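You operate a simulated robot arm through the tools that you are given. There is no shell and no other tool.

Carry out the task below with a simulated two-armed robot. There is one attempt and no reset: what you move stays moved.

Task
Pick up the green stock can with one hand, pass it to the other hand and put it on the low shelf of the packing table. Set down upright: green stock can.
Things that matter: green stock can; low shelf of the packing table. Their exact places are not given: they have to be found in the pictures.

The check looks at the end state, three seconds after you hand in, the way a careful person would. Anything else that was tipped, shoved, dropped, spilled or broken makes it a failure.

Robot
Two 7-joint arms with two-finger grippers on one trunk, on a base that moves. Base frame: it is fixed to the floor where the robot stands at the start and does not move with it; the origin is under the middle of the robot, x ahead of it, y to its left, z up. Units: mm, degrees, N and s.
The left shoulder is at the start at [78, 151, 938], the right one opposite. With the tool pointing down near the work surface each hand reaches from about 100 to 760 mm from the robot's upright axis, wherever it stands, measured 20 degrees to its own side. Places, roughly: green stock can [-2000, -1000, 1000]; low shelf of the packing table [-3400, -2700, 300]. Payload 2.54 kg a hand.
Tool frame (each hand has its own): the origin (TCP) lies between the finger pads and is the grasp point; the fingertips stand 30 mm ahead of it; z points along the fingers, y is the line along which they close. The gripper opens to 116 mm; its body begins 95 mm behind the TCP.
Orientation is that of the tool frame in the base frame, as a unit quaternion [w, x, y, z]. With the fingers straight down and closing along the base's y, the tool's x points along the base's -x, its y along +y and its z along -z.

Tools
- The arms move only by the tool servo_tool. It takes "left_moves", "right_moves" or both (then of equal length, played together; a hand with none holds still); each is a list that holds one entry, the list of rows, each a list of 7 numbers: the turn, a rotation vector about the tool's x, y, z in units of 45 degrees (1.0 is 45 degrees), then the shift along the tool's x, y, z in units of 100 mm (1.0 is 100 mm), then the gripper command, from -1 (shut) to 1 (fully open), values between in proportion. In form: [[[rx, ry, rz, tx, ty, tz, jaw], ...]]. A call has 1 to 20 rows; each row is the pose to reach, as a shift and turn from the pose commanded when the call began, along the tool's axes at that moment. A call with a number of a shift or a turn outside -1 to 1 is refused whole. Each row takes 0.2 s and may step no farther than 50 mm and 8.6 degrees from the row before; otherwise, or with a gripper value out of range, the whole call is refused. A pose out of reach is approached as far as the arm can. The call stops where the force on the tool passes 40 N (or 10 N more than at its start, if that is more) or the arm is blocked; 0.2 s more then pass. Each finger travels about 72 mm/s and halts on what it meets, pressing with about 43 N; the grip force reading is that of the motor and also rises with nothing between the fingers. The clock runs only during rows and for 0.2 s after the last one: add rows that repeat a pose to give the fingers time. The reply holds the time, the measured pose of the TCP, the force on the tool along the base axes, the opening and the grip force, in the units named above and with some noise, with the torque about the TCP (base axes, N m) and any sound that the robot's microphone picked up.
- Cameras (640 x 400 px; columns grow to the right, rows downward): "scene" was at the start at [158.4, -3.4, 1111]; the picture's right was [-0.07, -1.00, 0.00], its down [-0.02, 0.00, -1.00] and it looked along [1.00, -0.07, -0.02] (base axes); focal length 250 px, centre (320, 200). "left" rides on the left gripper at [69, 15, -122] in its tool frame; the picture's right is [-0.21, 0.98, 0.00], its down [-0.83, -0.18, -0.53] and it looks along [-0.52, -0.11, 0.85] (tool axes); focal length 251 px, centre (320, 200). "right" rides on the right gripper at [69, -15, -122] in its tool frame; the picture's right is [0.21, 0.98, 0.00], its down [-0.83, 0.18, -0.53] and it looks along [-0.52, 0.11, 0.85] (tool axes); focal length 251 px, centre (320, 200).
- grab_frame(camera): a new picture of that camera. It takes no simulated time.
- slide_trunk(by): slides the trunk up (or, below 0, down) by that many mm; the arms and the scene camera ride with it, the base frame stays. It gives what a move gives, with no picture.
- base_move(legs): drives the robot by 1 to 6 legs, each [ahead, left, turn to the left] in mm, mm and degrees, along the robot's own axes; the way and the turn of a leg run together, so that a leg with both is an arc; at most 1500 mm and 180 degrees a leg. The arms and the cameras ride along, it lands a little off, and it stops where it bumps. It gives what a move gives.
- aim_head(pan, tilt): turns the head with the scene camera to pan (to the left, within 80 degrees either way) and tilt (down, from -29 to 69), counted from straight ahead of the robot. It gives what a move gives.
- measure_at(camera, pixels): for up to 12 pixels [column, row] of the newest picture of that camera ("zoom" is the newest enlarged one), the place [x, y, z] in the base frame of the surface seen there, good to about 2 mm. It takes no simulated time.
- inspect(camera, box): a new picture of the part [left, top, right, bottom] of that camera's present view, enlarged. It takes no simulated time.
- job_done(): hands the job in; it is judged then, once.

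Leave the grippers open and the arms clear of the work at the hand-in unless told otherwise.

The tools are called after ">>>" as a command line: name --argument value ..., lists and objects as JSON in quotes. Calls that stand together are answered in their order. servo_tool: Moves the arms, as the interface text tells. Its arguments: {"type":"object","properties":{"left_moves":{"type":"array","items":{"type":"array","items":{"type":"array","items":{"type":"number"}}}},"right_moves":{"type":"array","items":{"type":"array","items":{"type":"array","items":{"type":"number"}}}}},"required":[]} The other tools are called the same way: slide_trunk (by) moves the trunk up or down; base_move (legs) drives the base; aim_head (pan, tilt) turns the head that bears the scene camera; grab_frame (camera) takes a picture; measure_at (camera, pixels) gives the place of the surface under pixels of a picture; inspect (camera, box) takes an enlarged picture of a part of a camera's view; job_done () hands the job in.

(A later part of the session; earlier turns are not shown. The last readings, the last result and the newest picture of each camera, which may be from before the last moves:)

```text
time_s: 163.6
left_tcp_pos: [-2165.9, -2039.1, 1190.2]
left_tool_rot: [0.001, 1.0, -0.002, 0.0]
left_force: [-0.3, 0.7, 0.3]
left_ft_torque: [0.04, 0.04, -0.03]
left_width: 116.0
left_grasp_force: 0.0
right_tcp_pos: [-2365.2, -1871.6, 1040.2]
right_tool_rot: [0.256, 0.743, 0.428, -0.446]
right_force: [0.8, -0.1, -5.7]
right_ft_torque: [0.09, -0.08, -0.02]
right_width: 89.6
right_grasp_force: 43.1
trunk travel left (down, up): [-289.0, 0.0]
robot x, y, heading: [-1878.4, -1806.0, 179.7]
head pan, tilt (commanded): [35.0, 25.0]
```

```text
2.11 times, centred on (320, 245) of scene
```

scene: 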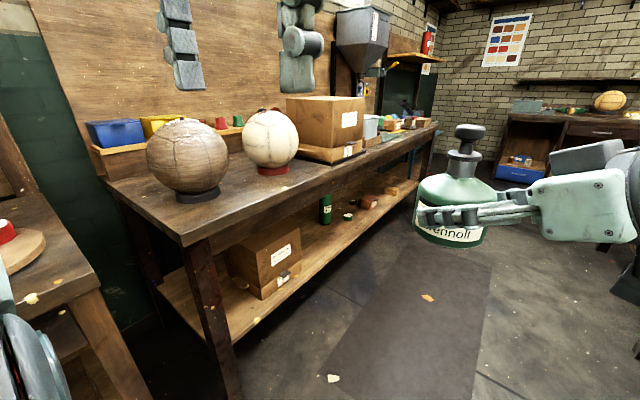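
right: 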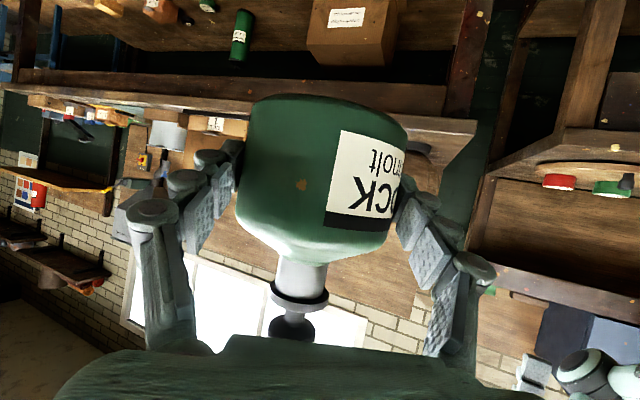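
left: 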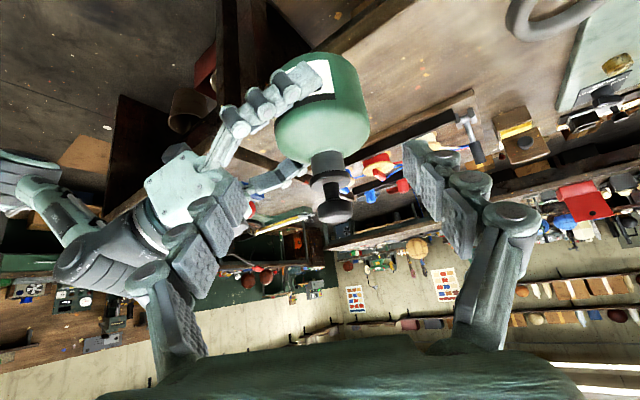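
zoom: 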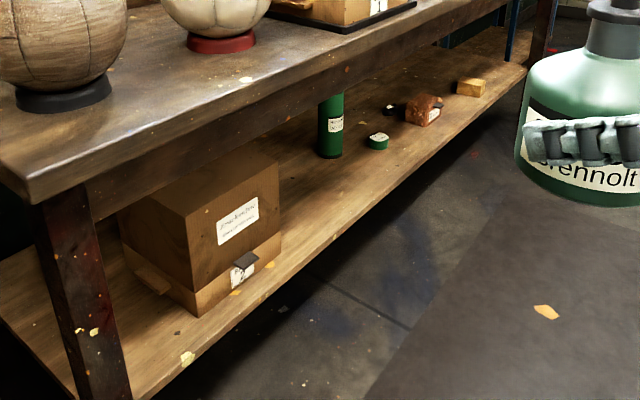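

>>> measure_at --camera "zoom" --pixels '[[305, 255], [420, 162], [500, 100], [282, 255], [270, 225], [330, 155], [376, 145], [300, 200], [345, 195], [405, 150], [340, 65], [120, 385]]'

>>> measure_at --camera "zoom" --pixels '[[200, 310], [310, 180], [350, 170], [300, 230], [380, 175], [435, 110], [470, 88], [430, 55], [130, 140], [385, 108], [245, 270], [300, 80]]'

```text
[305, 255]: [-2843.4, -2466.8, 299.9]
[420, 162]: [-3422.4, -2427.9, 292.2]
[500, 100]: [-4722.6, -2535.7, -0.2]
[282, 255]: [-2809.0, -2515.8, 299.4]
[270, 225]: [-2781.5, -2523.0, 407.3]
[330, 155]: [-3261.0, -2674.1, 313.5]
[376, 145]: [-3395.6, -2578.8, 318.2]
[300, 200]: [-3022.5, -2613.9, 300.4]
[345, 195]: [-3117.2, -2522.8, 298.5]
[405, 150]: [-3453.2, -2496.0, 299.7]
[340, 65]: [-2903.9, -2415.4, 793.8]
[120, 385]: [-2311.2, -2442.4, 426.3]
```

```text
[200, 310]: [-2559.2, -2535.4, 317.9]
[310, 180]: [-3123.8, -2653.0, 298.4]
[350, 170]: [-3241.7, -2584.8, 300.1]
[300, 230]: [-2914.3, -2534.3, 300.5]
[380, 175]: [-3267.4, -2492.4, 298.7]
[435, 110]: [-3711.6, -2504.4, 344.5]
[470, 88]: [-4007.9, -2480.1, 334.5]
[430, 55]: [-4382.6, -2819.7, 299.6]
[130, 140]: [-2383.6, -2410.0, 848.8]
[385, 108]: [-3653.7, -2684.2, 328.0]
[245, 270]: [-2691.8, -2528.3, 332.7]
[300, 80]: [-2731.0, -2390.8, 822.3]
```

The shelf surface is at z≈300 with its front edge at y≈-2428, and the tabletop's front edge is at y≈-2390. The stretch between the carton (right side ending at x≈-2810) and the green tin (x≈-3265) is free, so I'll aim for about [-3030,-2550]. I'll drive ahead 1000 mm to x≈-2880, staying a little north.

>>> base_move --legs '[[500, -20, 0], [500, -20, 0]]'

>>> aim_head --pan 60 --tilt 30

>>> grab_frame --camera "scene"

>>> grab_frame --camera "right"

```text
time_s: 169.1
left_tcp_pos: [-3160.4, -1996.7, 1191.1]
left_tool_rot: [0.0, 1.0, -0.001, 0.0]
left_force: [0.2, 0.1, -0.7]
left_ft_torque: [0.01, -0.03, 0.01]
left_width: 115.8
left_grasp_force: 0.2
right_tcp_pos: [-3360.4, -1830.2, 1040.2]
right_tool_rot: [0.257, 0.742, 0.428, -0.446]
right_force: [0.1, 0.3, -6.1]
right_ft_torque: [0.06, -0.03, -0.01]
right_width: 89.4
right_grasp_force: 43.0
trunk travel left (down, up): [-289.0, 0.0]
robot x, y, heading: [-2875.4, -1762.5, 179.9]
head pan, tilt (commanded): [35.0, 25.0]
```

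```text
time_s: 170.0
left_tcp_pos: [-3160.5, -1997.4, 1192.2]
left_tool_rot: [0.0, 1.0, 0.0, 0.0]
left_force: [0.4, 0.1, -0.6]
left_ft_torque: [0.02, -0.01, -0.02]
left_width: 116.0
left_grasp_force: 0.0
right_tcp_pos: [-3358.5, -1831.7, 1040.6]
right_tool_rot: [0.257, 0.742, 0.428, -0.447]
right_force: [0.1, -0.4, -5.1]
right_ft_torque: [0.07, -0.03, 0.02]
right_width: 89.2
right_grasp_force: 42.4
trunk travel left (down, up): [-289.0, 0.0]
robot x, y, heading: [-2874.8, -1765.4, 179.9]
head pan, tilt (commanded): [60.0, 30.0]
```

```text
taken
```

scene: 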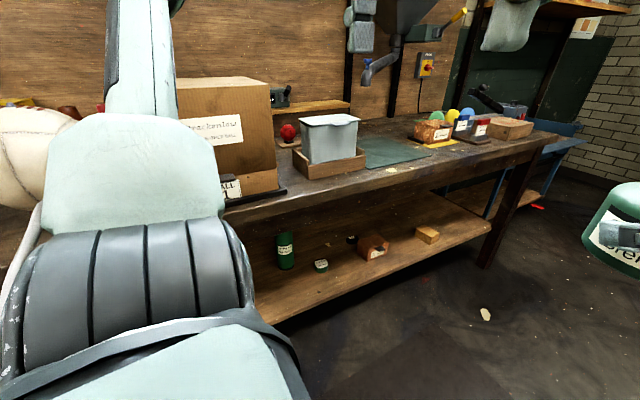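

```text
taken
```

right: 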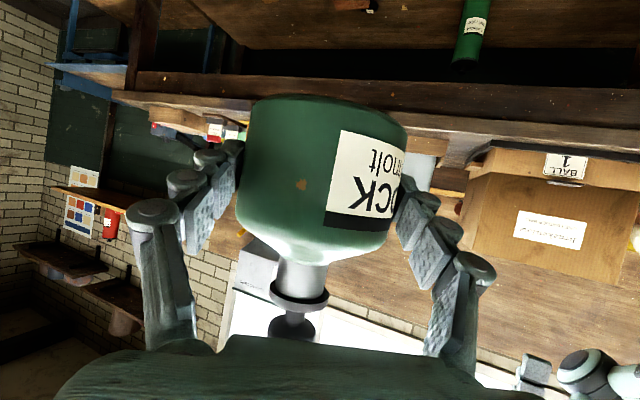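

The can is steady. I'll turn left 90° to face the packing table.

>>> base_move --legs '[[0, 0, 45], [0, 0, 45]]'

>>> aim_head --pan -5 --tilt 35

>>> grab_frame --camera "scene"

```text
time_s: 174.6
left_tcp_pos: [-2641.7, -2048.9, 1190.4]
left_tool_rot: [0.0, 0.707, 0.707, 0.001]
left_force: [0.7, -0.2, 0.0]
left_ft_torque: [0.02, 0.05, 0.02]
left_width: 116.0
left_grasp_force: 0.0
right_tcp_pos: [-2807.2, -2249.6, 1039.8]
right_tool_rot: [0.497, 0.22, 0.829, -0.133]
right_force: [0.1, 0.7, -5.2]
right_ft_torque: [0.02, 0.06, 0.01]
right_width: 89.5
right_grasp_force: 42.3
trunk travel left (down, up): [-289.0, 0.0]
robot x, y, heading: [-2872.2, -1764.9, -89.9]
head pan, tilt (commanded): [60.0, 30.0]
```

```text
time_s: 175.9
left_tcp_pos: [-2640.1, -2049.9, 1190.8]
left_tool_rot: [0.0, 0.707, 0.707, 0.0]
left_force: [-0.4, 0.6, 0.2]
left_ft_torque: [-0.02, 0.0, 0.0]
left_width: 116.1
left_grasp_force: 0.0
right_tcp_pos: [-2807.0, -2250.1, 1039.3]
right_tool_rot: [0.498, 0.221, 0.828, -0.133]
right_force: [-1.2, 0.1, -5.0]
right_ft_torque: [0.04, 0.02, 0.04]
right_width: 89.5
right_grasp_force: 43.2
trunk travel left (down, up): [-289.0, 0.0]
robot x, y, heading: [-2872.8, -1764.4, -89.9]
head pan, tilt (commanded): [-5.0, 35.0]
```

```text
taken
```

scene: 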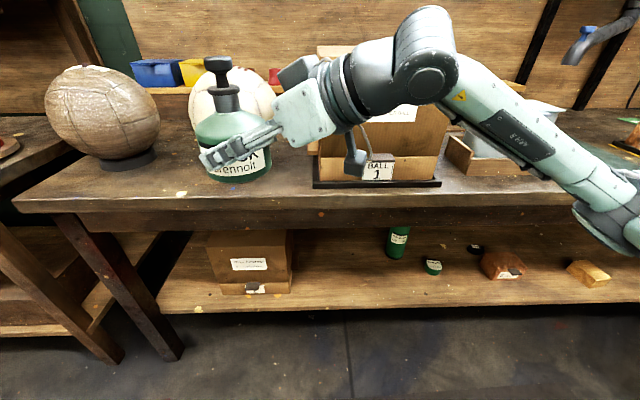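

The robot faces the shelf. I need room to swing the can's hand to point forward, so I'll back up 150 mm first.

>>> base_move --legs '[[-150, 0, 0]]'

```text
time_s: 177.3
left_tcp_pos: [-2640.8, -1899.9, 1191.4]
left_tool_rot: [0.001, 0.707, 0.707, -0.001]
left_force: [1.1, 1.1, 0.3]
left_ft_torque: [-0.05, -0.02, 0.01]
left_width: 115.8
left_grasp_force: 0.2
right_tcp_pos: [-2807.0, -2100.5, 1039.5]
right_tool_rot: [0.497, 0.22, 0.829, -0.132]
right_force: [0.3, 0.6, -5.3]
right_ft_torque: [0.01, 0.09, 0.0]
right_width: 89.6
right_grasp_force: 42.8
trunk travel left (down, up): [-289.0, 0.0]
robot x, y, heading: [-2875.3, -1615.5, -90.2]
head pan, tilt (commanded): [-5.0, 35.0]
```

Now I'll move the can 70 mm forward and 60 mm to the right at constant height, still without turning.

>>> servo_tool --right_moves '[[[0, 0, 0, 0.004, -0.045, -0.008, -1], [0, 0, 0, 0.012, -0.136, -0.023, -1], [0, 0, 0, 0.024, -0.272, -0.046, -1], [0, 0, 0, 0.036, -0.408, -0.068, -1], [0, 0, 0, 0.048, -0.544, -0.091, -1], [0, 0, 0, 0.06, -0.68, -0.114, -1], [0, 0, 0, 0.072, -0.816, -0.137, -1], [0, 0, 0, 0.08, -0.906, -0.152, -1], [0, 0, 0, 0.08, -0.906, -0.152, -1]]]'

>>> grab_frame --camera "scene"

```text
time_s: 179.3
left_tcp_pos: [-2642.2, -1900.5, 1191.6]
left_tool_rot: [0.0, 0.707, 0.707, 0.0]
left_force: [0.1, -0.4, -0.1]
left_ft_torque: [0.03, 0.03, 0.01]
left_width: 116.0
left_grasp_force: 0.0
right_tcp_pos: [-2866.3, -2171.5, 1039.4]
right_tool_rot: [0.498, 0.22, 0.828, -0.132]
right_force: [0.2, 0.3, -5.6]
right_ft_torque: [0.03, 0.05, 0.03]
right_width: 89.5
right_grasp_force: 42.8
trunk travel left (down, up): [-289.0, 0.0]
robot x, y, heading: [-2873.4, -1613.3, -90.1]
head pan, tilt (commanded): [-5.0, 35.0]
```

```text
taken
```

scene: 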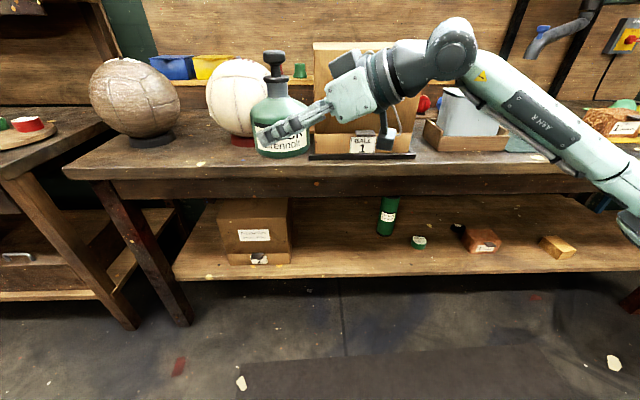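

Now I'll yaw the hand 50° clockwise about the vertical, keeping the can upright, so it points almost straight at the shelf, and shift 60 mm right and 30 mm forward.

>>> servo_tool --right_moves '[[[0.098, 0, 0.052, 0.017, -0.056, -0.033, -1], [0.197, 0, 0.104, 0.035, -0.112, -0.066, -1], [0.295, 0, 0.156, 0.052, -0.168, -0.098, -1], [0.393, 0, 0.208, 0.07, -0.224, -0.131, -1], [0.492, 0, 0.26, 0.087, -0.28, -0.164, -1], [0.59, 0, 0.312, 0.104, -0.335, -0.197, -1], [0.688, 0, 0.364, 0.122, -0.391, -0.23, -1], [0.786, 0, 0.416, 0.139, -0.447, -0.262, -1], [0.885, 0, 0.468, 0.157, -0.503, -0.295, -1], [0.983, 0, 0.52, 0.174, -0.559, -0.328, -1], [0.983, 0, 0.52, 0.174, -0.559, -0.328, -1]]]'

>>> grab_frame --camera "scene"

>>> grab_frame --camera "right"

```text
time_s: 181.7
left_tcp_pos: [-2641.2, -1900.1, 1190.4]
left_tool_rot: [-0.001, 0.707, 0.707, 0.0]
left_force: [0.0, 0.0, -1.0]
left_ft_torque: [0.01, 0.02, 0.01]
left_width: 115.9
left_grasp_force: 0.1
right_tcp_pos: [-2927.5, -2200.8, 1038.8]
right_tool_rot: [0.394, 0.55, 0.657, -0.332]
right_force: [-0.8, 0.6, -5.6]
right_ft_torque: [0.07, -0.01, -0.01]
right_width: 89.2
right_grasp_force: 42.4
trunk travel left (down, up): [-289.0, 0.0]
robot x, y, heading: [-2875.0, -1615.9, -89.7]
head pan, tilt (commanded): [-5.0, 35.0]
```

```text
taken
```

scene: 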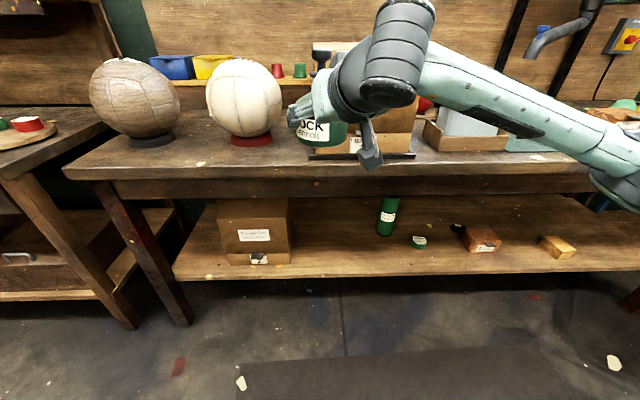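

```text
taken
```

right: 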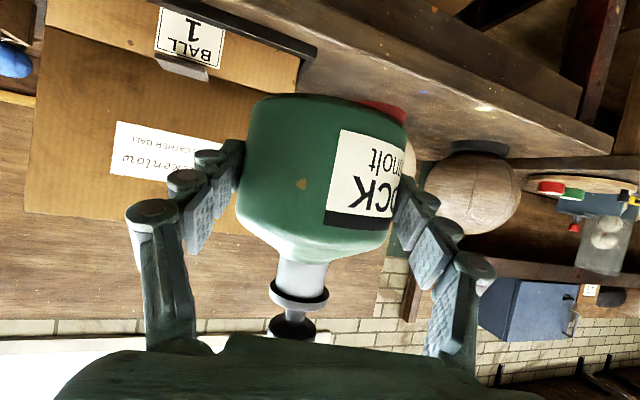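

The hand now points at the shelf with the can upright. Before lowering the trunk I'll check where the right arm's links are relative to the table edge (y≈-2390).

>>> measure_at --camera "scene" --pixels '[[610, 180], [540, 115], [460, 70], [400, 50], [370, 90], [370, 158], [430, 30], [310, 110], [320, 62], [320, 150], [400, 150], [270, 155]]'

```text
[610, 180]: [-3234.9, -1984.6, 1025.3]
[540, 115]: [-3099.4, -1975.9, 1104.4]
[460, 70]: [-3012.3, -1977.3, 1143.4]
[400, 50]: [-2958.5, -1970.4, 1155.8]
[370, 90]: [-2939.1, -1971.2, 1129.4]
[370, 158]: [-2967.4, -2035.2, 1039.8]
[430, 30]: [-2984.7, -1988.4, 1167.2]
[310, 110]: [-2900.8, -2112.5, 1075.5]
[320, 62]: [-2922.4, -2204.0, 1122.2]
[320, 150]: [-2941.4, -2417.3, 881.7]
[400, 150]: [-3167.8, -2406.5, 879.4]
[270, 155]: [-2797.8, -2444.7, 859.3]
```

All links are at y>-2100, clear of the table. I'll lower the trunk fully, 289 mm.

>>> slide_trunk --by -145

>>> slide_trunk --by -144

>>> grab_frame --camera "scene"

```text
time_s: 183.4
left_tcp_pos: [-2641.0, -1900.1, 1046.1]
left_tool_rot: [0.001, 0.707, 0.707, -0.001]
left_force: [-0.4, -0.7, -0.5]
left_ft_torque: [0.02, 0.0, 0.02]
left_width: 115.9
left_grasp_force: 0.0
right_tcp_pos: [-2928.2, -2200.3, 895.1]
right_tool_rot: [0.396, 0.549, 0.658, -0.331]
right_force: [-0.1, 1.2, -6.1]
right_ft_torque: [0.08, -0.02, 0.01]
right_width: 89.6
right_grasp_force: 42.8
trunk travel left (down, up): [-144.0, 145.0]
robot x, y, heading: [-2872.7, -1614.8, -89.9]
head pan, tilt (commanded): [-5.0, 35.0]
```

```text
time_s: 185.1
left_tcp_pos: [-2639.9, -1899.9, 901.3]
left_tool_rot: [0.0, 0.707, 0.707, 0.0]
left_force: [0.2, 0.8, 1.5]
left_ft_torque: [-0.01, 0.02, 0.0]
left_width: 116.1
left_grasp_force: 0.1
right_tcp_pos: [-2927.5, -2199.2, 750.7]
right_tool_rot: [0.395, 0.55, 0.657, -0.332]
right_force: [0.0, 0.4, -5.9]
right_ft_torque: [0.08, 0.06, 0.01]
right_width: 89.7
right_grasp_force: 42.9
trunk travel left (down, up): [0.0, 289.0]
robot x, y, heading: [-2876.3, -1615.3, -89.8]
head pan, tilt (commanded): [-5.0, 35.0]
```

```text
taken
```

scene: 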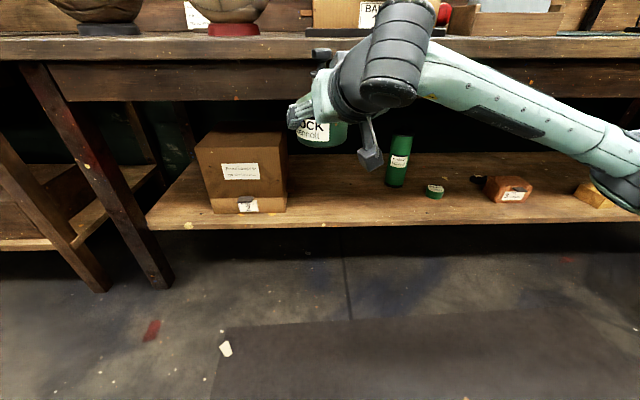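

The trunk is down and the right TCP is at z=750. I'll lower the can straight down in front of the table, 100 mm at a time.

>>> servo_tool --right_moves '[[[0, 0, 0, 0.055, 0, 0.029, -1], [0, 0, 0, 0.166, 0, 0.088, -1], [0, 0, 0, 0.294, 0, 0.156, -1], [0, 0, 0, 0.442, 0, 0.234, -1], [0, 0, 0, 0.589, 0, 0.312, -1], [0, 0, 0, 0.736, 0, 0.39, -1], [0, 0, 0, 0.828, 0, 0.439, -1], [0, 0, 0, 0.883, 0, 0.468, -1], [0, 0, 0, 0.883, 0, 0.468, -1]]]'

>>> servo_tool --right_moves '[[[0, 0, 0, 0.055, 0, 0.029, -1], [0, 0, 0, 0.166, 0, 0.088, -1], [0, 0, 0, 0.294, 0, 0.156, -1], [0, 0, 0, 0.442, 0, 0.234, -1], [0, 0, 0, 0.589, 0, 0.312, -1], [0, 0, 0, 0.736, 0, 0.39, -1], [0, 0, 0, 0.828, 0, 0.439, -1], [0, 0, 0, 0.883, 0, 0.468, -1], [0, 0, 0, 0.883, 0, 0.468, -1]]]'

>>> grab_frame --camera "scene"

>>> grab_frame --camera "right"

```text
time_s: 187.1
left_tcp_pos: [-2640.7, -1899.9, 901.0]
left_tool_rot: [0.0, 0.707, 0.707, 0.0]
left_force: [-0.5, 0.3, 0.9]
left_ft_torque: [-0.02, -0.02, 0.01]
left_width: 115.8
left_grasp_force: 0.1
right_tcp_pos: [-2928.7, -2200.2, 650.5]
right_tool_rot: [0.395, 0.55, 0.657, -0.332]
right_force: [-0.2, 0.0, -6.8]
right_ft_torque: [0.09, 0.0, 0.01]
right_width: 89.7
right_grasp_force: 43.3
trunk travel left (down, up): [0.0, 289.0]
robot x, y, heading: [-2876.3, -1611.5, -89.9]
head pan, tilt (commanded): [-5.0, 35.0]
```

```text
time_s: 189.1
left_tcp_pos: [-2639.9, -1900.7, 901.8]
left_tool_rot: [0.0, 0.707, 0.707, 0.0]
left_force: [1.1, 0.6, 0.2]
left_ft_torque: [0.05, 0.0, 0.01]
left_width: 116.4
left_grasp_force: 0.1
right_tcp_pos: [-2928.4, -2200.2, 549.7]
right_tool_rot: [0.394, 0.55, 0.657, -0.331]
right_force: [-0.4, 0.2, -5.9]
right_ft_torque: [0.11, 0.01, -0.02]
right_width: 89.5
right_grasp_force: 42.7
trunk travel left (down, up): [0.0, 289.0]
robot x, y, heading: [-2875.6, -1616.2, -89.9]
head pan, tilt (commanded): [-5.0, 35.0]
```

```text
taken
```

scene: 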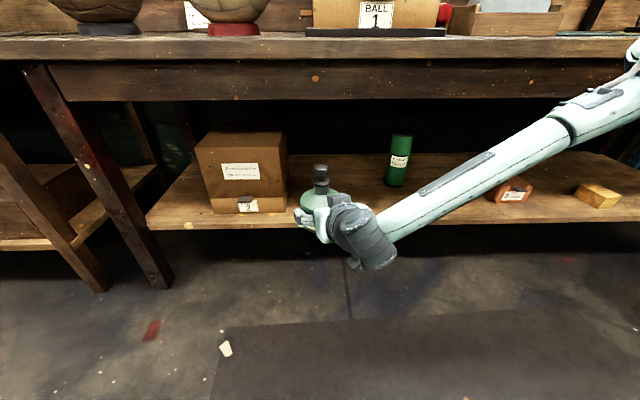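

```text
taken
```

right: 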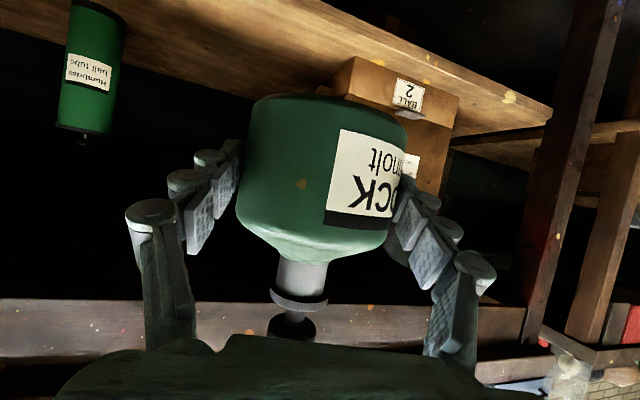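

Going well, with the can upright. I'll lower another 100 mm, then 85 mm.

>>> servo_tool --right_moves '[[[0, 0, 0, 0.055, 0, 0.029, -1], [0, 0, 0, 0.166, 0, 0.088, -1], [0, 0, 0, 0.294, 0, 0.156, -1], [0, 0, 0, 0.442, 0, 0.234, -1], [0, 0, 0, 0.589, 0, 0.312, -1], [0, 0, 0, 0.736, 0, 0.39, -1], [0, 0, 0, 0.828, 0, 0.439, -1], [0, 0, 0, 0.883, 0, 0.468, -1], [0, 0, 0, 0.883, 0, 0.468, -1]]]'

>>> servo_tool --right_moves '[[[0, 0, 0, 0.055, 0, 0.029, -1], [0, 0, 0, 0.166, 0, 0.088, -1], [0, 0, 0, 0.294, 0, 0.156, -1], [0, 0, 0, 0.442, 0, 0.234, -1], [0, 0, 0, 0.589, 0, 0.312, -1], [0, 0, 0, 0.69, 0, 0.366, -1], [0, 0, 0, 0.75, 0, 0.398, -1], [0, 0, 0, 0.75, 0, 0.398, -1]]]'

>>> aim_head --pan -10 --tilt 35

>>> grab_frame --camera "scene"

>>> grab_frame --camera "right"

```text
time_s: 191.1
left_tcp_pos: [-2641.0, -1900.5, 901.5]
left_tool_rot: [0.0, 0.708, 0.707, 0.0]
left_force: [-0.1, -0.1, 0.3]
left_ft_torque: [-0.02, 0.0, -0.02]
left_width: 116.3
left_grasp_force: 0.0
right_tcp_pos: [-2896.4, -2199.8, 470.4]
right_tool_rot: [0.384, 0.556, 0.657, -0.334]
right_force: [0.5, 0.1, -5.1]
right_ft_torque: [0.06, 0.01, 0.02]
right_width: 89.5
right_grasp_force: 43.1
right hand out of reach, approached as far as the arm can: row 3, 4, 5, 6, 7, 8, 9
trunk travel left (down, up): [0.0, 289.0]
robot x, y, heading: [-2873.6, -1615.8, -90.0]
head pan, tilt (commanded): [-5.0, 35.0]
```

```text
time_s: 192.9
left_tcp_pos: [-2640.2, -1900.2, 902.2]
left_tool_rot: [0.0, 0.707, 0.707, 0.0]
left_force: [0.8, -0.3, 0.3]
left_ft_torque: [-0.01, 0.0, -0.01]
left_width: 116.3
left_grasp_force: 0.0
right_tcp_pos: [-2861.1, -2201.2, 411.0]
right_tool_rot: [0.382, 0.558, 0.656, -0.335]
right_force: [0.2, -0.2, -5.1]
right_ft_torque: [0.07, -0.01, 0.01]
right_width: 89.5
right_grasp_force: 43.8
right hand out of reach, approached as far as the arm can: row 1, 2, 3, 4, 5, 6, 7, 8
trunk travel left (down, up): [0.0, 289.0]
robot x, y, heading: [-2876.7, -1613.9, -90.0]
head pan, tilt (commanded): [-5.0, 35.0]
```

```text
time_s: 193.6
left_tcp_pos: [-2642.2, -1900.3, 902.5]
left_tool_rot: [0.0, 0.707, 0.707, 0.0]
left_force: [0.0, 0.3, -0.3]
left_ft_torque: [-0.02, 0.0, -0.01]
left_width: 115.9
left_grasp_force: 0.1
right_tcp_pos: [-2860.0, -2200.9, 409.0]
right_tool_rot: [0.382, 0.558, 0.657, -0.334]
right_force: [-0.3, 0.1, -4.9]
right_ft_torque: [0.1, -0.03, 0.02]
right_width: 89.4
right_grasp_force: 43.0
trunk travel left (down, up): [0.0, 289.0]
robot x, y, heading: [-2873.7, -1613.2, -89.9]
head pan, tilt (commanded): [-10.0, 35.0]
```

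```text
taken
```

scene: 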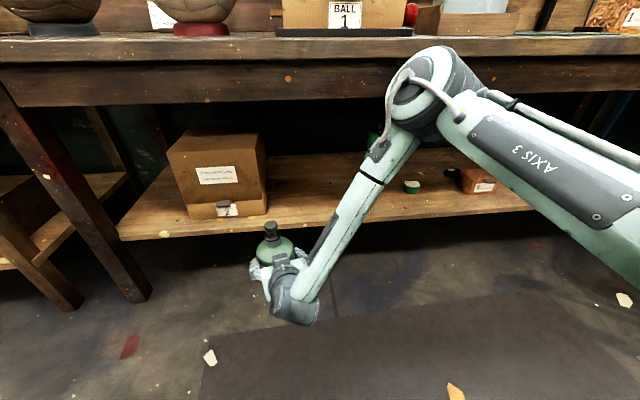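

```text
taken
```

right: 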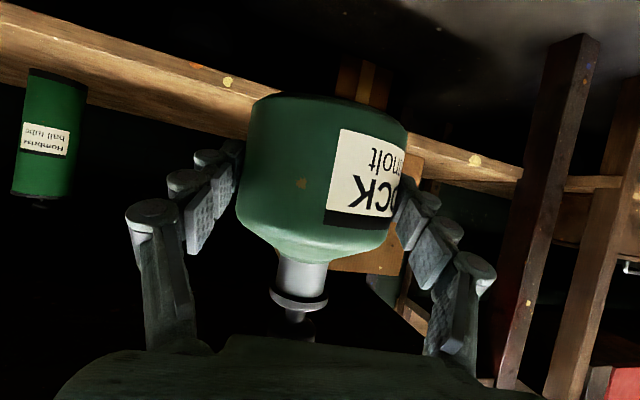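

The arm hit a reach limit: the TCP is at [-2860,-2201,409] instead of z=362, drifted 67 mm sideways, with the can still upright. I'll check where the elbow is before adjusting.

>>> measure_at --camera "scene" --pixels '[[430, 75], [410, 95], [390, 110], [350, 190], [300, 300], [285, 300], [540, 160], [620, 210], [270, 250], [270, 228], [470, 100], [600, 240]]'

```text
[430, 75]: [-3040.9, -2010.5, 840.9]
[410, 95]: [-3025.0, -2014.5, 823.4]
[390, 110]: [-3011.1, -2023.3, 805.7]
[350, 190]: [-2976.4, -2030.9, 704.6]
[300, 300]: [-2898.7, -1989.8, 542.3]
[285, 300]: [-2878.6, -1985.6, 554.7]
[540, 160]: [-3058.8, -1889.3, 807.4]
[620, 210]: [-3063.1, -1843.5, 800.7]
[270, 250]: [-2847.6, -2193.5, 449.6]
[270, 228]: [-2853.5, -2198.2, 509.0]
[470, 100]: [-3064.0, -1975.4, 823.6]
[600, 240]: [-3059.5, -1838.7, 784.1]
```

The elbow is at [-3040,-2000,830] and the forearm hangs straight down. The wrist has run out of bend here, so the arm will reach low better when extended farther forward. First I'll reset the command to the hand's actual place so nothing jumps.

>>> servo_tool --right_moves '[[[0, 0, 0, -0.094, 0.134, -0.023, -1], [0, 0, 0, -0.189, 0.267, -0.046, -1], [0, 0, 0, -0.283, 0.401, -0.07, -1], [0, 0, 0, -0.378, 0.534, -0.093, -1], [0, 0, 0, -0.472, 0.668, -0.116, -1], [0, 0, 0, -0.472, 0.668, -0.116, -1]]]'

>>> grab_frame --camera "scene"

```text
time_s: 195.0
left_tcp_pos: [-2641.8, -1900.4, 901.4]
left_tool_rot: [0.0, 0.707, 0.707, -0.001]
left_force: [0.4, 0.0, 0.8]
left_ft_torque: [0.02, 0.02, -0.03]
left_width: 116.0
left_grasp_force: 0.0
right_tcp_pos: [-2792.7, -2201.2, 459.3]
right_tool_rot: [0.394, 0.55, 0.657, -0.332]
right_force: [-0.2, -0.2, -6.1]
right_ft_torque: [0.11, 0.04, 0.0]
right_width: 89.5
right_grasp_force: 43.0
trunk travel left (down, up): [0.0, 289.0]
robot x, y, heading: [-2876.2, -1613.4, -90.0]
head pan, tilt (commanded): [-10.0, 35.0]
```

```text
taken
```

scene: 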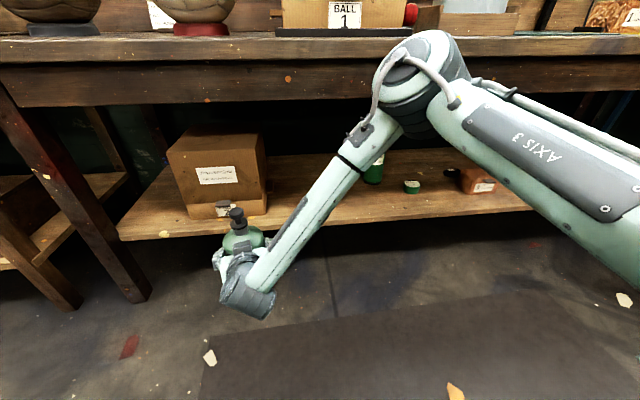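

The command tracks what was actually reached, so the hand is at [-2793,-2201,459] with its orientation exactly restored. I'll strafe the base 160 mm to the right so the can is clear of the carton's column.

>>> base_move --legs '[[0, -160, 0]]'

>>> grab_frame --camera "scene"

```text
time_s: 197.2
left_tcp_pos: [-2800.9, -1900.5, 902.4]
left_tool_rot: [0.0, 0.708, 0.706, 0.0]
left_force: [0.3, -0.6, -1.1]
left_ft_torque: [0.0, -0.01, 0.01]
left_width: 116.0
left_grasp_force: 0.1
right_tcp_pos: [-2953.1, -2201.4, 458.4]
right_tool_rot: [0.394, 0.55, 0.657, -0.332]
right_force: [-0.3, 0.5, -5.1]
right_ft_torque: [0.09, 0.01, 0.03]
right_width: 89.6
right_grasp_force: 43.0
trunk travel left (down, up): [0.0, 289.0]
robot x, y, heading: [-3035.6, -1612.7, -90.3]
head pan, tilt (commanded): [-10.0, 35.0]
```

```text
taken
```

scene: 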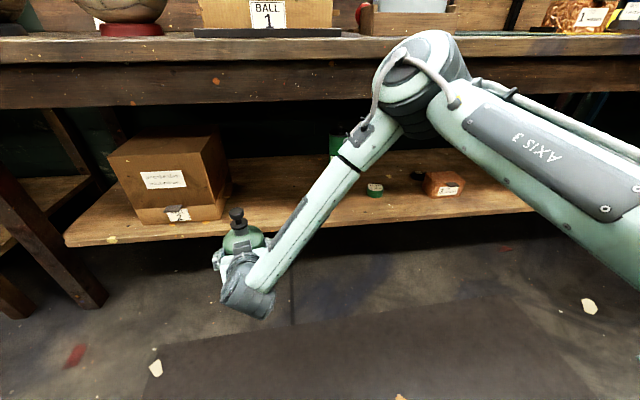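

Next I'll extend the arm forward 90 mm at the same height.

>>> servo_tool --right_moves '[[[0, 0, 0, -0.023, -0.009, 0.044, -1], [0, 0, 0, -0.069, -0.026, 0.131, -1], [0, 0, 0, -0.138, -0.052, 0.261, -1], [0, 0, 0, -0.208, -0.079, 0.392, -1], [0, 0, 0, -0.277, -0.105, 0.522, -1], [0, 0, 0, -0.346, -0.131, 0.653, -1], [0, 0, 0, -0.392, -0.148, 0.74, -1], [0, 0, 0, -0.415, -0.157, 0.783, -1], [0, 0, 0, -0.415, -0.157, 0.783, -1]]]'

>>> grab_frame --camera "scene"

```text
time_s: 199.2
left_tcp_pos: [-2802.5, -1900.6, 902.4]
left_tool_rot: [0.001, 0.708, 0.707, -0.001]
left_force: [-0.3, 0.3, -0.9]
left_ft_torque: [0.0, 0.04, 0.04]
left_width: 116.0
left_grasp_force: 0.0
right_tcp_pos: [-2955.0, -2290.9, 457.6]
right_tool_rot: [0.394, 0.551, 0.656, -0.333]
right_force: [0.6, 0.3, -5.6]
right_ft_torque: [0.03, 0.0, 0.06]
right_width: 89.3
right_grasp_force: 43.0
trunk travel left (down, up): [0.0, 289.0]
robot x, y, heading: [-3030.6, -1617.8, -89.9]
head pan, tilt (commanded): [-10.0, 35.0]
```

```text
taken
```

scene: 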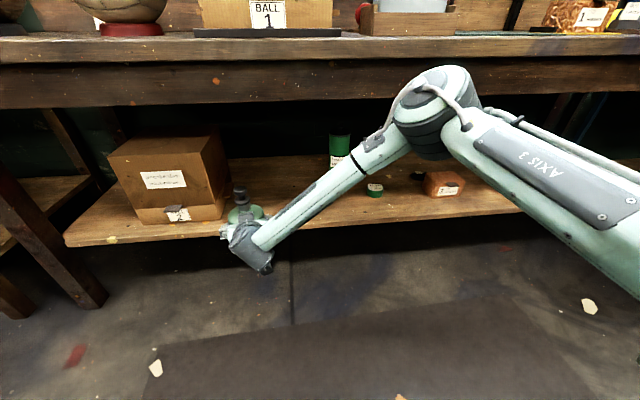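

Reachable. The can's axis is at y≈-2303, still in front of the shelf edge (-2428). I'll lower about 95 mm.

>>> servo_tool --right_moves '[[[0, 0, 0, 0.053, 0, 0.028, -1], [0, 0, 0, 0.159, 0, 0.084, -1], [0, 0, 0, 0.283, 0, 0.15, -1], [0, 0, 0, 0.424, 0, 0.225, -1], [0, 0, 0, 0.565, 0, 0.3, -1], [0, 0, 0, 0.7, 0, 0.371, -1], [0, 0, 0, 0.795, 0, 0.421, -1], [0, 0, 0, 0.839, 0, 0.445, -1], [0, 0, 0, 0.839, 0, 0.445, -1]]]'

>>> grab_frame --camera "scene"

>>> grab_frame --camera "right"

```text
time_s: 201.2
left_tcp_pos: [-2801.9, -1899.4, 901.3]
left_tool_rot: [0.0, 0.708, 0.706, 0.0]
left_force: [0.7, -1.0, -0.7]
left_ft_torque: [-0.01, 0.01, 0.0]
left_width: 115.6
left_grasp_force: 0.1
right_tcp_pos: [-2953.3, -2291.0, 361.5]
right_tool_rot: [0.394, 0.55, 0.657, -0.331]
right_force: [0.4, -0.1, -4.9]
right_ft_torque: [0.09, 0.05, 0.01]
right_width: 89.7
right_grasp_force: 42.6
trunk travel left (down, up): [0.0, 289.0]
robot x, y, heading: [-3033.8, -1614.8, -90.2]
head pan, tilt (commanded): [-10.0, 35.0]
```

```text
taken
```

scene: 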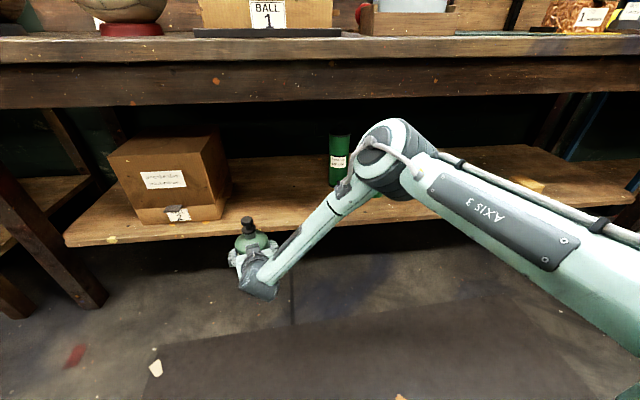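

```text
taken
```

right: 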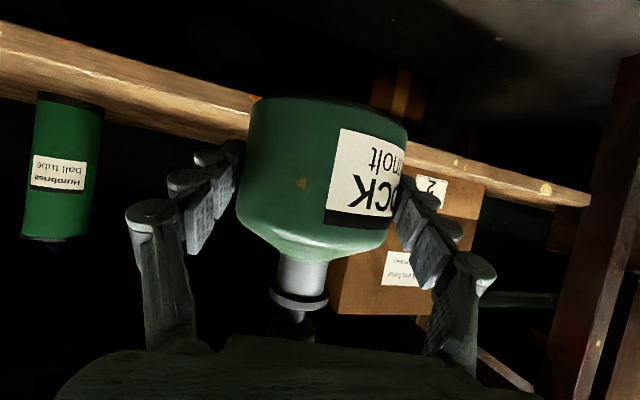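

The TCP is at z=361.5, so the can's base should be about 319, i.e. 19 mm above the shelf level. I'll check with a close-up.

>>> inspect --camera "scene" --box '[200, 190, 310, 310]'

```text
3.33 times, centred on (255, 250) of scene
```

zoom: 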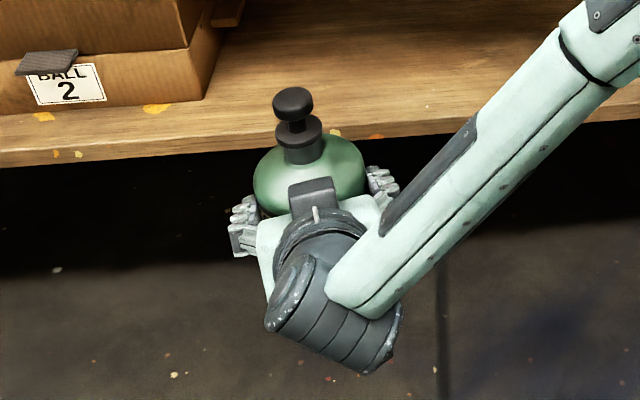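

>>> measure_at --camera "zoom" --pixels '[[292, 98], [280, 105], [306, 105], [300, 125], [310, 170], [270, 190], [350, 170], [250, 150], [400, 125], [440, 100], [200, 100], [220, 40]]'

```text
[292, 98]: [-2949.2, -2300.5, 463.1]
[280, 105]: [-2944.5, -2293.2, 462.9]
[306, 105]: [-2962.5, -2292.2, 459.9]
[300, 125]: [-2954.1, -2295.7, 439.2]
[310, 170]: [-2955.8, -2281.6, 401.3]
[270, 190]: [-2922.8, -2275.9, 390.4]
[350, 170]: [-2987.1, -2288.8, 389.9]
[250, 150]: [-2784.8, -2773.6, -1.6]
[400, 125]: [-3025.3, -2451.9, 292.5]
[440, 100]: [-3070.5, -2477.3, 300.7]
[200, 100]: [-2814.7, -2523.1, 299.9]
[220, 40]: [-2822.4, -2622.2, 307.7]
```

The stopper top is at z≈463, so the base is at about 315. I'll raise it 8 mm for margin on entry, and measure the elbow's foremost point to see how far the base may drive in.

>>> servo_tool --right_moves '[[[0, 0, 0, -0.035, 0, -0.019, -1], [0, 0, 0, -0.071, 0, -0.037, -1], [0, 0, 0, -0.071, 0, -0.037, -1]]]'

>>> grab_frame --camera "scene"

>>> measure_at --camera "scene" --pixels '[[370, 140], [385, 130], [400, 125], [375, 165], [345, 195], [300, 235], [420, 150], [190, 20], [100, 45], [100, 75], [100, 100], [450, 60]]'

```text
time_s: 202.0
left_tcp_pos: [-2802.1, -1900.7, 901.6]
left_tool_rot: [-0.001, 0.707, 0.707, 0.0]
left_force: [-0.4, 0.0, 0.0]
left_ft_torque: [-0.04, -0.03, 0.02]
left_width: 116.0
left_grasp_force: 0.1
right_tcp_pos: [-2953.4, -2290.8, 370.2]
right_tool_rot: [0.394, 0.551, 0.657, -0.332]
right_force: [0.1, -1.1, -6.0]
right_ft_torque: [0.09, -0.01, 0.0]
right_width: 89.6
right_grasp_force: 42.2
trunk travel left (down, up): [0.0, 289.0]
robot x, y, heading: [-3039.1, -1616.6, -90.0]
head pan, tilt (commanded): [-10.0, 35.0]
```

```text
taken
```

scene: 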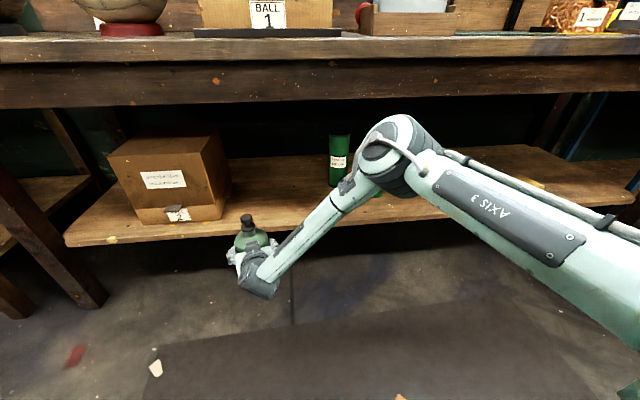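

```text
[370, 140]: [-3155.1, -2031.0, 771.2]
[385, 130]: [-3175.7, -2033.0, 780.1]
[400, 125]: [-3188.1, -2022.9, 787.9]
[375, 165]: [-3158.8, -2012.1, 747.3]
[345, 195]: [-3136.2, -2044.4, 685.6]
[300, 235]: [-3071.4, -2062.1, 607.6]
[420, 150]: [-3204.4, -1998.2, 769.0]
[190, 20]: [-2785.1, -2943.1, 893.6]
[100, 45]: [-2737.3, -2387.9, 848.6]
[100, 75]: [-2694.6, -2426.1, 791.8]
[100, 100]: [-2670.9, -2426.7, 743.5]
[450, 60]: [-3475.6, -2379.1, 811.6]
```

The elbow's front is around y≈-2035 to -2110, so driving 210 mm forward leaves it clear of the tabletop edge (-2388). I'll strafe 75 mm right, then drive forward in two short legs.

>>> base_move --legs '[[0, -75, 0], [100, 0, 0]]'

>>> grab_frame --camera "scene"

>>> grab_frame --camera "right"

```text
time_s: 204.1
left_tcp_pos: [-2876.1, -1997.7, 901.8]
left_tool_rot: [-0.001, 0.707, 0.707, -0.001]
left_force: [0.4, -0.3, 0.0]
left_ft_torque: [-0.01, -0.03, -0.01]
left_width: 116.1
left_grasp_force: 0.0
right_tcp_pos: [-3028.5, -2388.0, 371.1]
right_tool_rot: [0.394, 0.55, 0.657, -0.331]
right_force: [0.1, -0.4, -6.0]
right_ft_torque: [0.11, 0.01, 0.0]
right_width: 89.2
right_grasp_force: 43.0
trunk travel left (down, up): [0.0, 289.0]
robot x, y, heading: [-3108.1, -1714.0, -90.1]
head pan, tilt (commanded): [-10.0, 35.0]
```

```text
taken
```

scene: 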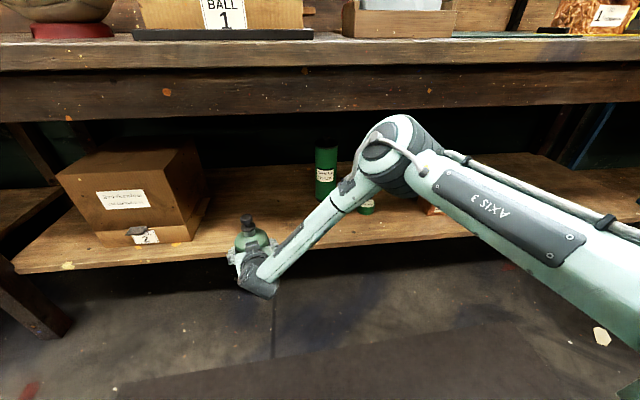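

```text
taken
```

right: 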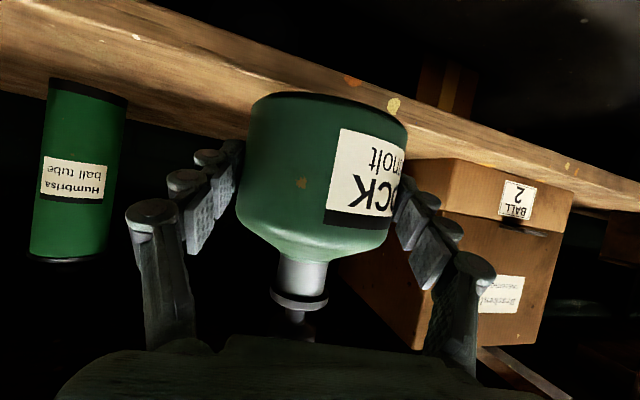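

The can's axis is at about [-3026,-2400], between the tube and the carton, above the shelf's height. I'll drive 110 mm farther in.

>>> base_move --legs '[[60, 0, 0], [50, 0, 0]]'

>>> grab_frame --camera "scene"

>>> grab_frame --camera "right"

```text
time_s: 205.6
left_tcp_pos: [-2876.2, -2109.8, 902.1]
left_tool_rot: [-0.002, 0.707, 0.707, -0.001]
left_force: [0.9, 0.1, 0.1]
left_ft_torque: [-0.04, -0.01, 0.0]
left_width: 116.2
left_grasp_force: 0.0
right_tcp_pos: [-3026.4, -2499.8, 371.6]
right_tool_rot: [0.394, 0.55, 0.657, -0.331]
right_force: [0.4, 0.3, -5.7]
right_ft_torque: [0.09, 0.03, 0.04]
right_width: 89.5
right_grasp_force: 42.6
trunk travel left (down, up): [0.0, 289.0]
robot x, y, heading: [-3111.8, -1825.1, -90.1]
head pan, tilt (commanded): [-10.0, 35.0]
```

```text
taken
```

scene: 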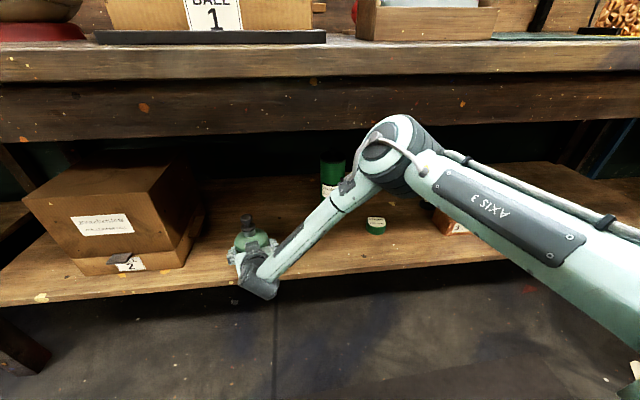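

```text
taken
```

right: 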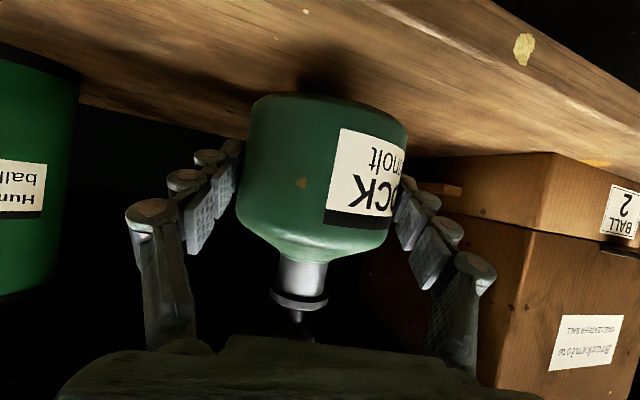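

The can is over the shelf at about [-3024,-2512]. I'll extend the arm 35 mm farther in.

>>> servo_tool --right_moves '[[[0, 0, 0, -0.04, -0.015, 0.076, -1], [0, 0, 0, -0.08, -0.03, 0.152, -1], [0, 0, 0, -0.121, -0.046, 0.228, -1], [0, 0, 0, -0.161, -0.061, 0.304, -1], [0, 0, 0, -0.161, -0.061, 0.304, -1]]]'

>>> inspect --camera "scene" --box '[190, 170, 330, 310]'

>>> grab_frame --camera "right"

```text
time_s: 206.8
left_tcp_pos: [-2876.6, -2110.3, 901.7]
left_tool_rot: [-0.001, 0.708, 0.707, 0.0]
left_force: [-0.2, 0.9, 0.6]
left_ft_torque: [0.02, 0.01, -0.03]
left_width: 115.9
left_grasp_force: 0.2
right_tcp_pos: [-3028.3, -2534.1, 370.4]
right_tool_rot: [0.395, 0.55, 0.657, -0.331]
right_force: [-0.2, 1.0, -6.2]
right_ft_torque: [0.09, 0.05, 0.01]
right_width: 89.3
right_grasp_force: 43.2
trunk travel left (down, up): [0.0, 289.0]
robot x, y, heading: [-3106.6, -1826.7, -90.1]
head pan, tilt (commanded): [-10.0, 35.0]
```

```text
2.86 times, centred on (260, 240) of scene
```

zoom: 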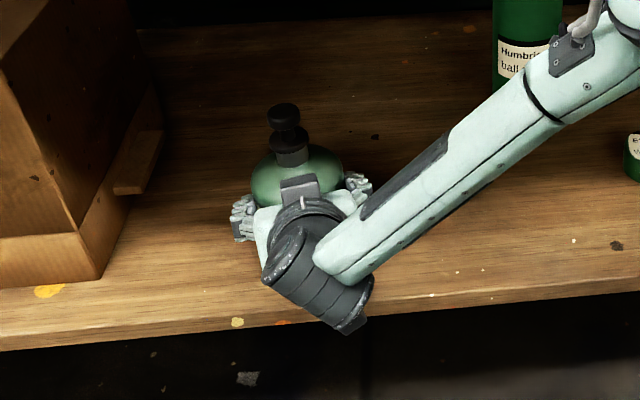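

```text
taken
```

right: 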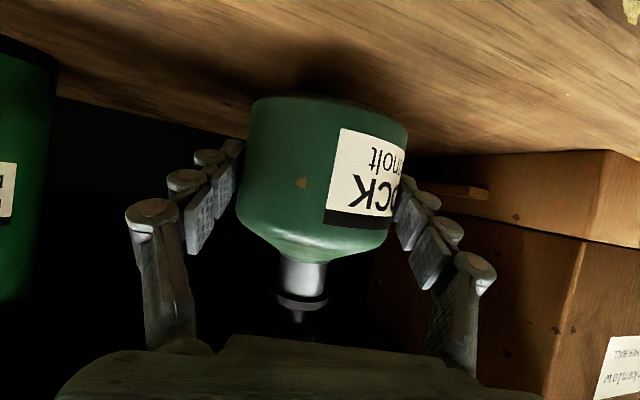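

Now over the shelf interior. I'll lower 18 mm first, then creep.

>>> servo_tool --right_moves '[[[0, 0, 0, 0.04, 0, 0.021, -1], [0, 0, 0, 0.079, 0, 0.042, -1], [0, 0, 0, 0.119, 0, 0.063, -1], [0, 0, 0, 0.159, 0, 0.084, -1], [0, 0, 0, 0.159, 0, 0.084, -1]]]'

```text
time_s: 208.0
left_tcp_pos: [-2876.6, -2110.0, 901.6]
left_tool_rot: [0.0, 0.707, 0.707, 0.0]
left_force: [0.2, -0.9, 0.3]
left_ft_torque: [-0.02, 0.0, 0.0]
left_width: 116.0
left_grasp_force: 0.1
right_tcp_pos: [-3028.7, -2534.8, 352.3]
right_tool_rot: [0.395, 0.55, 0.658, -0.331]
right_force: [0.4, -0.5, -6.1]
right_ft_torque: [0.09, 0.05, 0.0]
right_width: 89.4
right_grasp_force: 43.0
trunk travel left (down, up): [0.0, 289.0]
robot x, y, heading: [-3110.4, -1823.3, -89.9]
head pan, tilt (commanded): [-10.0, 35.0]
```

Still hanging free (-6.1 N). I'll creep down in 2 mm steps.

>>> servo_tool --right_moves '[[[0, 0, 0, 0.018, 0, 0.009, -1], [0, 0, 0, 0.035, 0, 0.019, -1], [0, 0, 0, 0.044, 0, 0.023, -1], [0, 0, 0, 0.044, 0, 0.023, -1]]]'

>>> inspect --camera "right" --box '[200, 60, 440, 200]'

```text
time_s: 209.0
left_tcp_pos: [-2875.6, -2109.1, 901.8]
left_tool_rot: [-0.001, 0.707, 0.707, 0.0]
left_force: [0.5, -0.4, -0.2]
left_ft_torque: [-0.03, 0.0, 0.01]
left_width: 115.7
left_grasp_force: 0.0
right_tcp_pos: [-3028.2, -2535.5, 347.9]
right_tool_rot: [0.394, 0.551, 0.656, -0.332]
right_force: [0.2, -0.1, -6.4]
right_ft_torque: [0.06, -0.02, 0.01]
right_width: 89.7
right_grasp_force: 42.8
trunk travel left (down, up): [0.0, 289.0]
robot x, y, heading: [-3112.9, -1826.6, -90.1]
head pan, tilt (commanded): [-10.0, 35.0]
```

```text
2.67 times, centred on (320, 130) of right
```

zoom: 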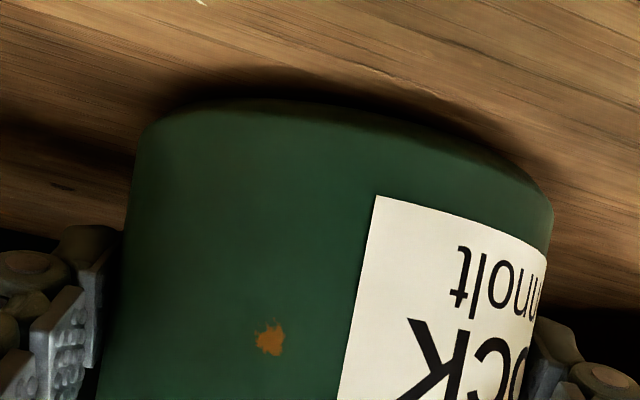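

Very close now but not touching yet (-6.4 N). I'll go down 3 mm more, in 1 mm steps.

>>> servo_tool --right_moves '[[[0, 0, 0, 0.009, 0, 0.005, -1], [0, 0, 0, 0.018, 0, 0.009, -1], [0, 0, 0, 0.026, 0, 0.014, -1], [0, 0, 0, 0.026, 0, 0.014, -1]]]'

```text
time_s: 210.0
left_tcp_pos: [-2875.2, -2109.0, 901.1]
left_tool_rot: [0.0, 0.707, 0.707, -0.001]
left_force: [-0.6, 0.2, 0.6]
left_ft_torque: [0.0, 0.02, 0.02]
left_width: 116.0
left_grasp_force: 0.1
right_tcp_pos: [-3026.5, -2535.6, 345.4]
right_tool_rot: [0.395, 0.55, 0.657, -0.332]
right_force: [0.5, -0.9, -5.3]
right_ft_torque: [0.1, 0.02, 0.0]
right_width: 89.5
right_grasp_force: 43.2
trunk travel left (down, up): [0.0, 289.0]
robot x, y, heading: [-3110.2, -1823.5, -90.2]
head pan, tilt (commanded): [-10.0, 35.0]
```

Not touching yet (-5.3 N). Another 2 mm in 1 mm steps.

>>> servo_tool --right_moves '[[[0, 0, 0, 0.009, 0, 0.005, -1], [0, 0, 0, 0.018, 0, 0.009, -1], [0, 0, 0, 0.018, 0, 0.009, -1]]]'

```text
time_s: 210.8
left_tcp_pos: [-2876.4, -2109.4, 902.1]
left_tool_rot: [0.0, 0.707, 0.707, -0.002]
left_force: [1.2, 0.1, -0.5]
left_ft_torque: [-0.05, 0.0, -0.01]
left_width: 115.9
left_grasp_force: 0.1
right_tcp_pos: [-3028.5, -2536.0, 343.5]
right_tool_rot: [0.395, 0.55, 0.657, -0.332]
right_force: [-0.7, -0.2, -3.2]
right_ft_torque: [0.0, -0.11, 0.02]
right_width: 89.7
right_grasp_force: 43.3
trunk travel left (down, up): [0.0, 289.0]
robot x, y, heading: [-3113.7, -1825.5, -90.0]
head pan, tilt (commanded): [-10.0, 35.0]
```

The load has dropped to -3.2 N, so the base is just touching. I'll lower 1 mm more to seat it.

>>> servo_tool --right_moves '[[[0, 0, 0, 0.005, 0, 0.003, -1], [0, 0, 0, 0.009, 0, 0.005, -1], [0, 0, 0, 0.009, 0, 0.005, -1]]]'

>>> inspect --camera "right" --box '[200, 60, 440, 200]'

```text
time_s: 211.6
left_tcp_pos: [-2876.7, -2109.0, 903.1]
left_tool_rot: [0.0, 0.708, 0.707, -0.001]
left_force: [0.2, 0.4, 0.8]
left_ft_torque: [-0.04, 0.03, -0.01]
left_width: 116.2
left_grasp_force: 0.0
right_tcp_pos: [-3027.2, -2535.4, 342.9]
right_tool_rot: [0.394, 0.551, 0.657, -0.332]
right_force: [-1.1, 1.5, 2.5]
right_ft_torque: [-0.07, -0.28, 0.04]
right_width: 89.7
right_grasp_force: 43.4
trunk travel left (down, up): [0.0, 289.0]
robot x, y, heading: [-3111.7, -1825.7, -89.9]
head pan, tilt (commanded): [-10.0, 35.0]
```

```text
2.67 times, centred on (320, 130) of right
```

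zoom: 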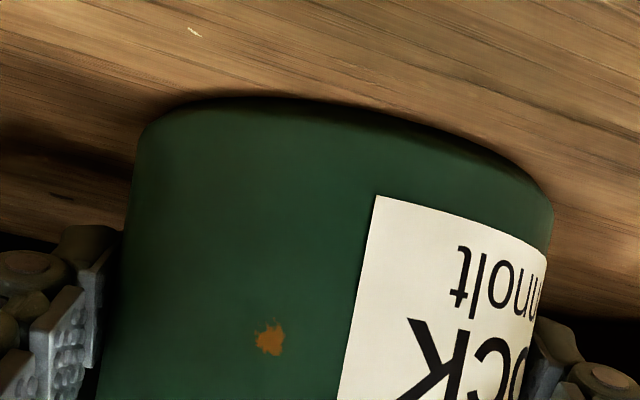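

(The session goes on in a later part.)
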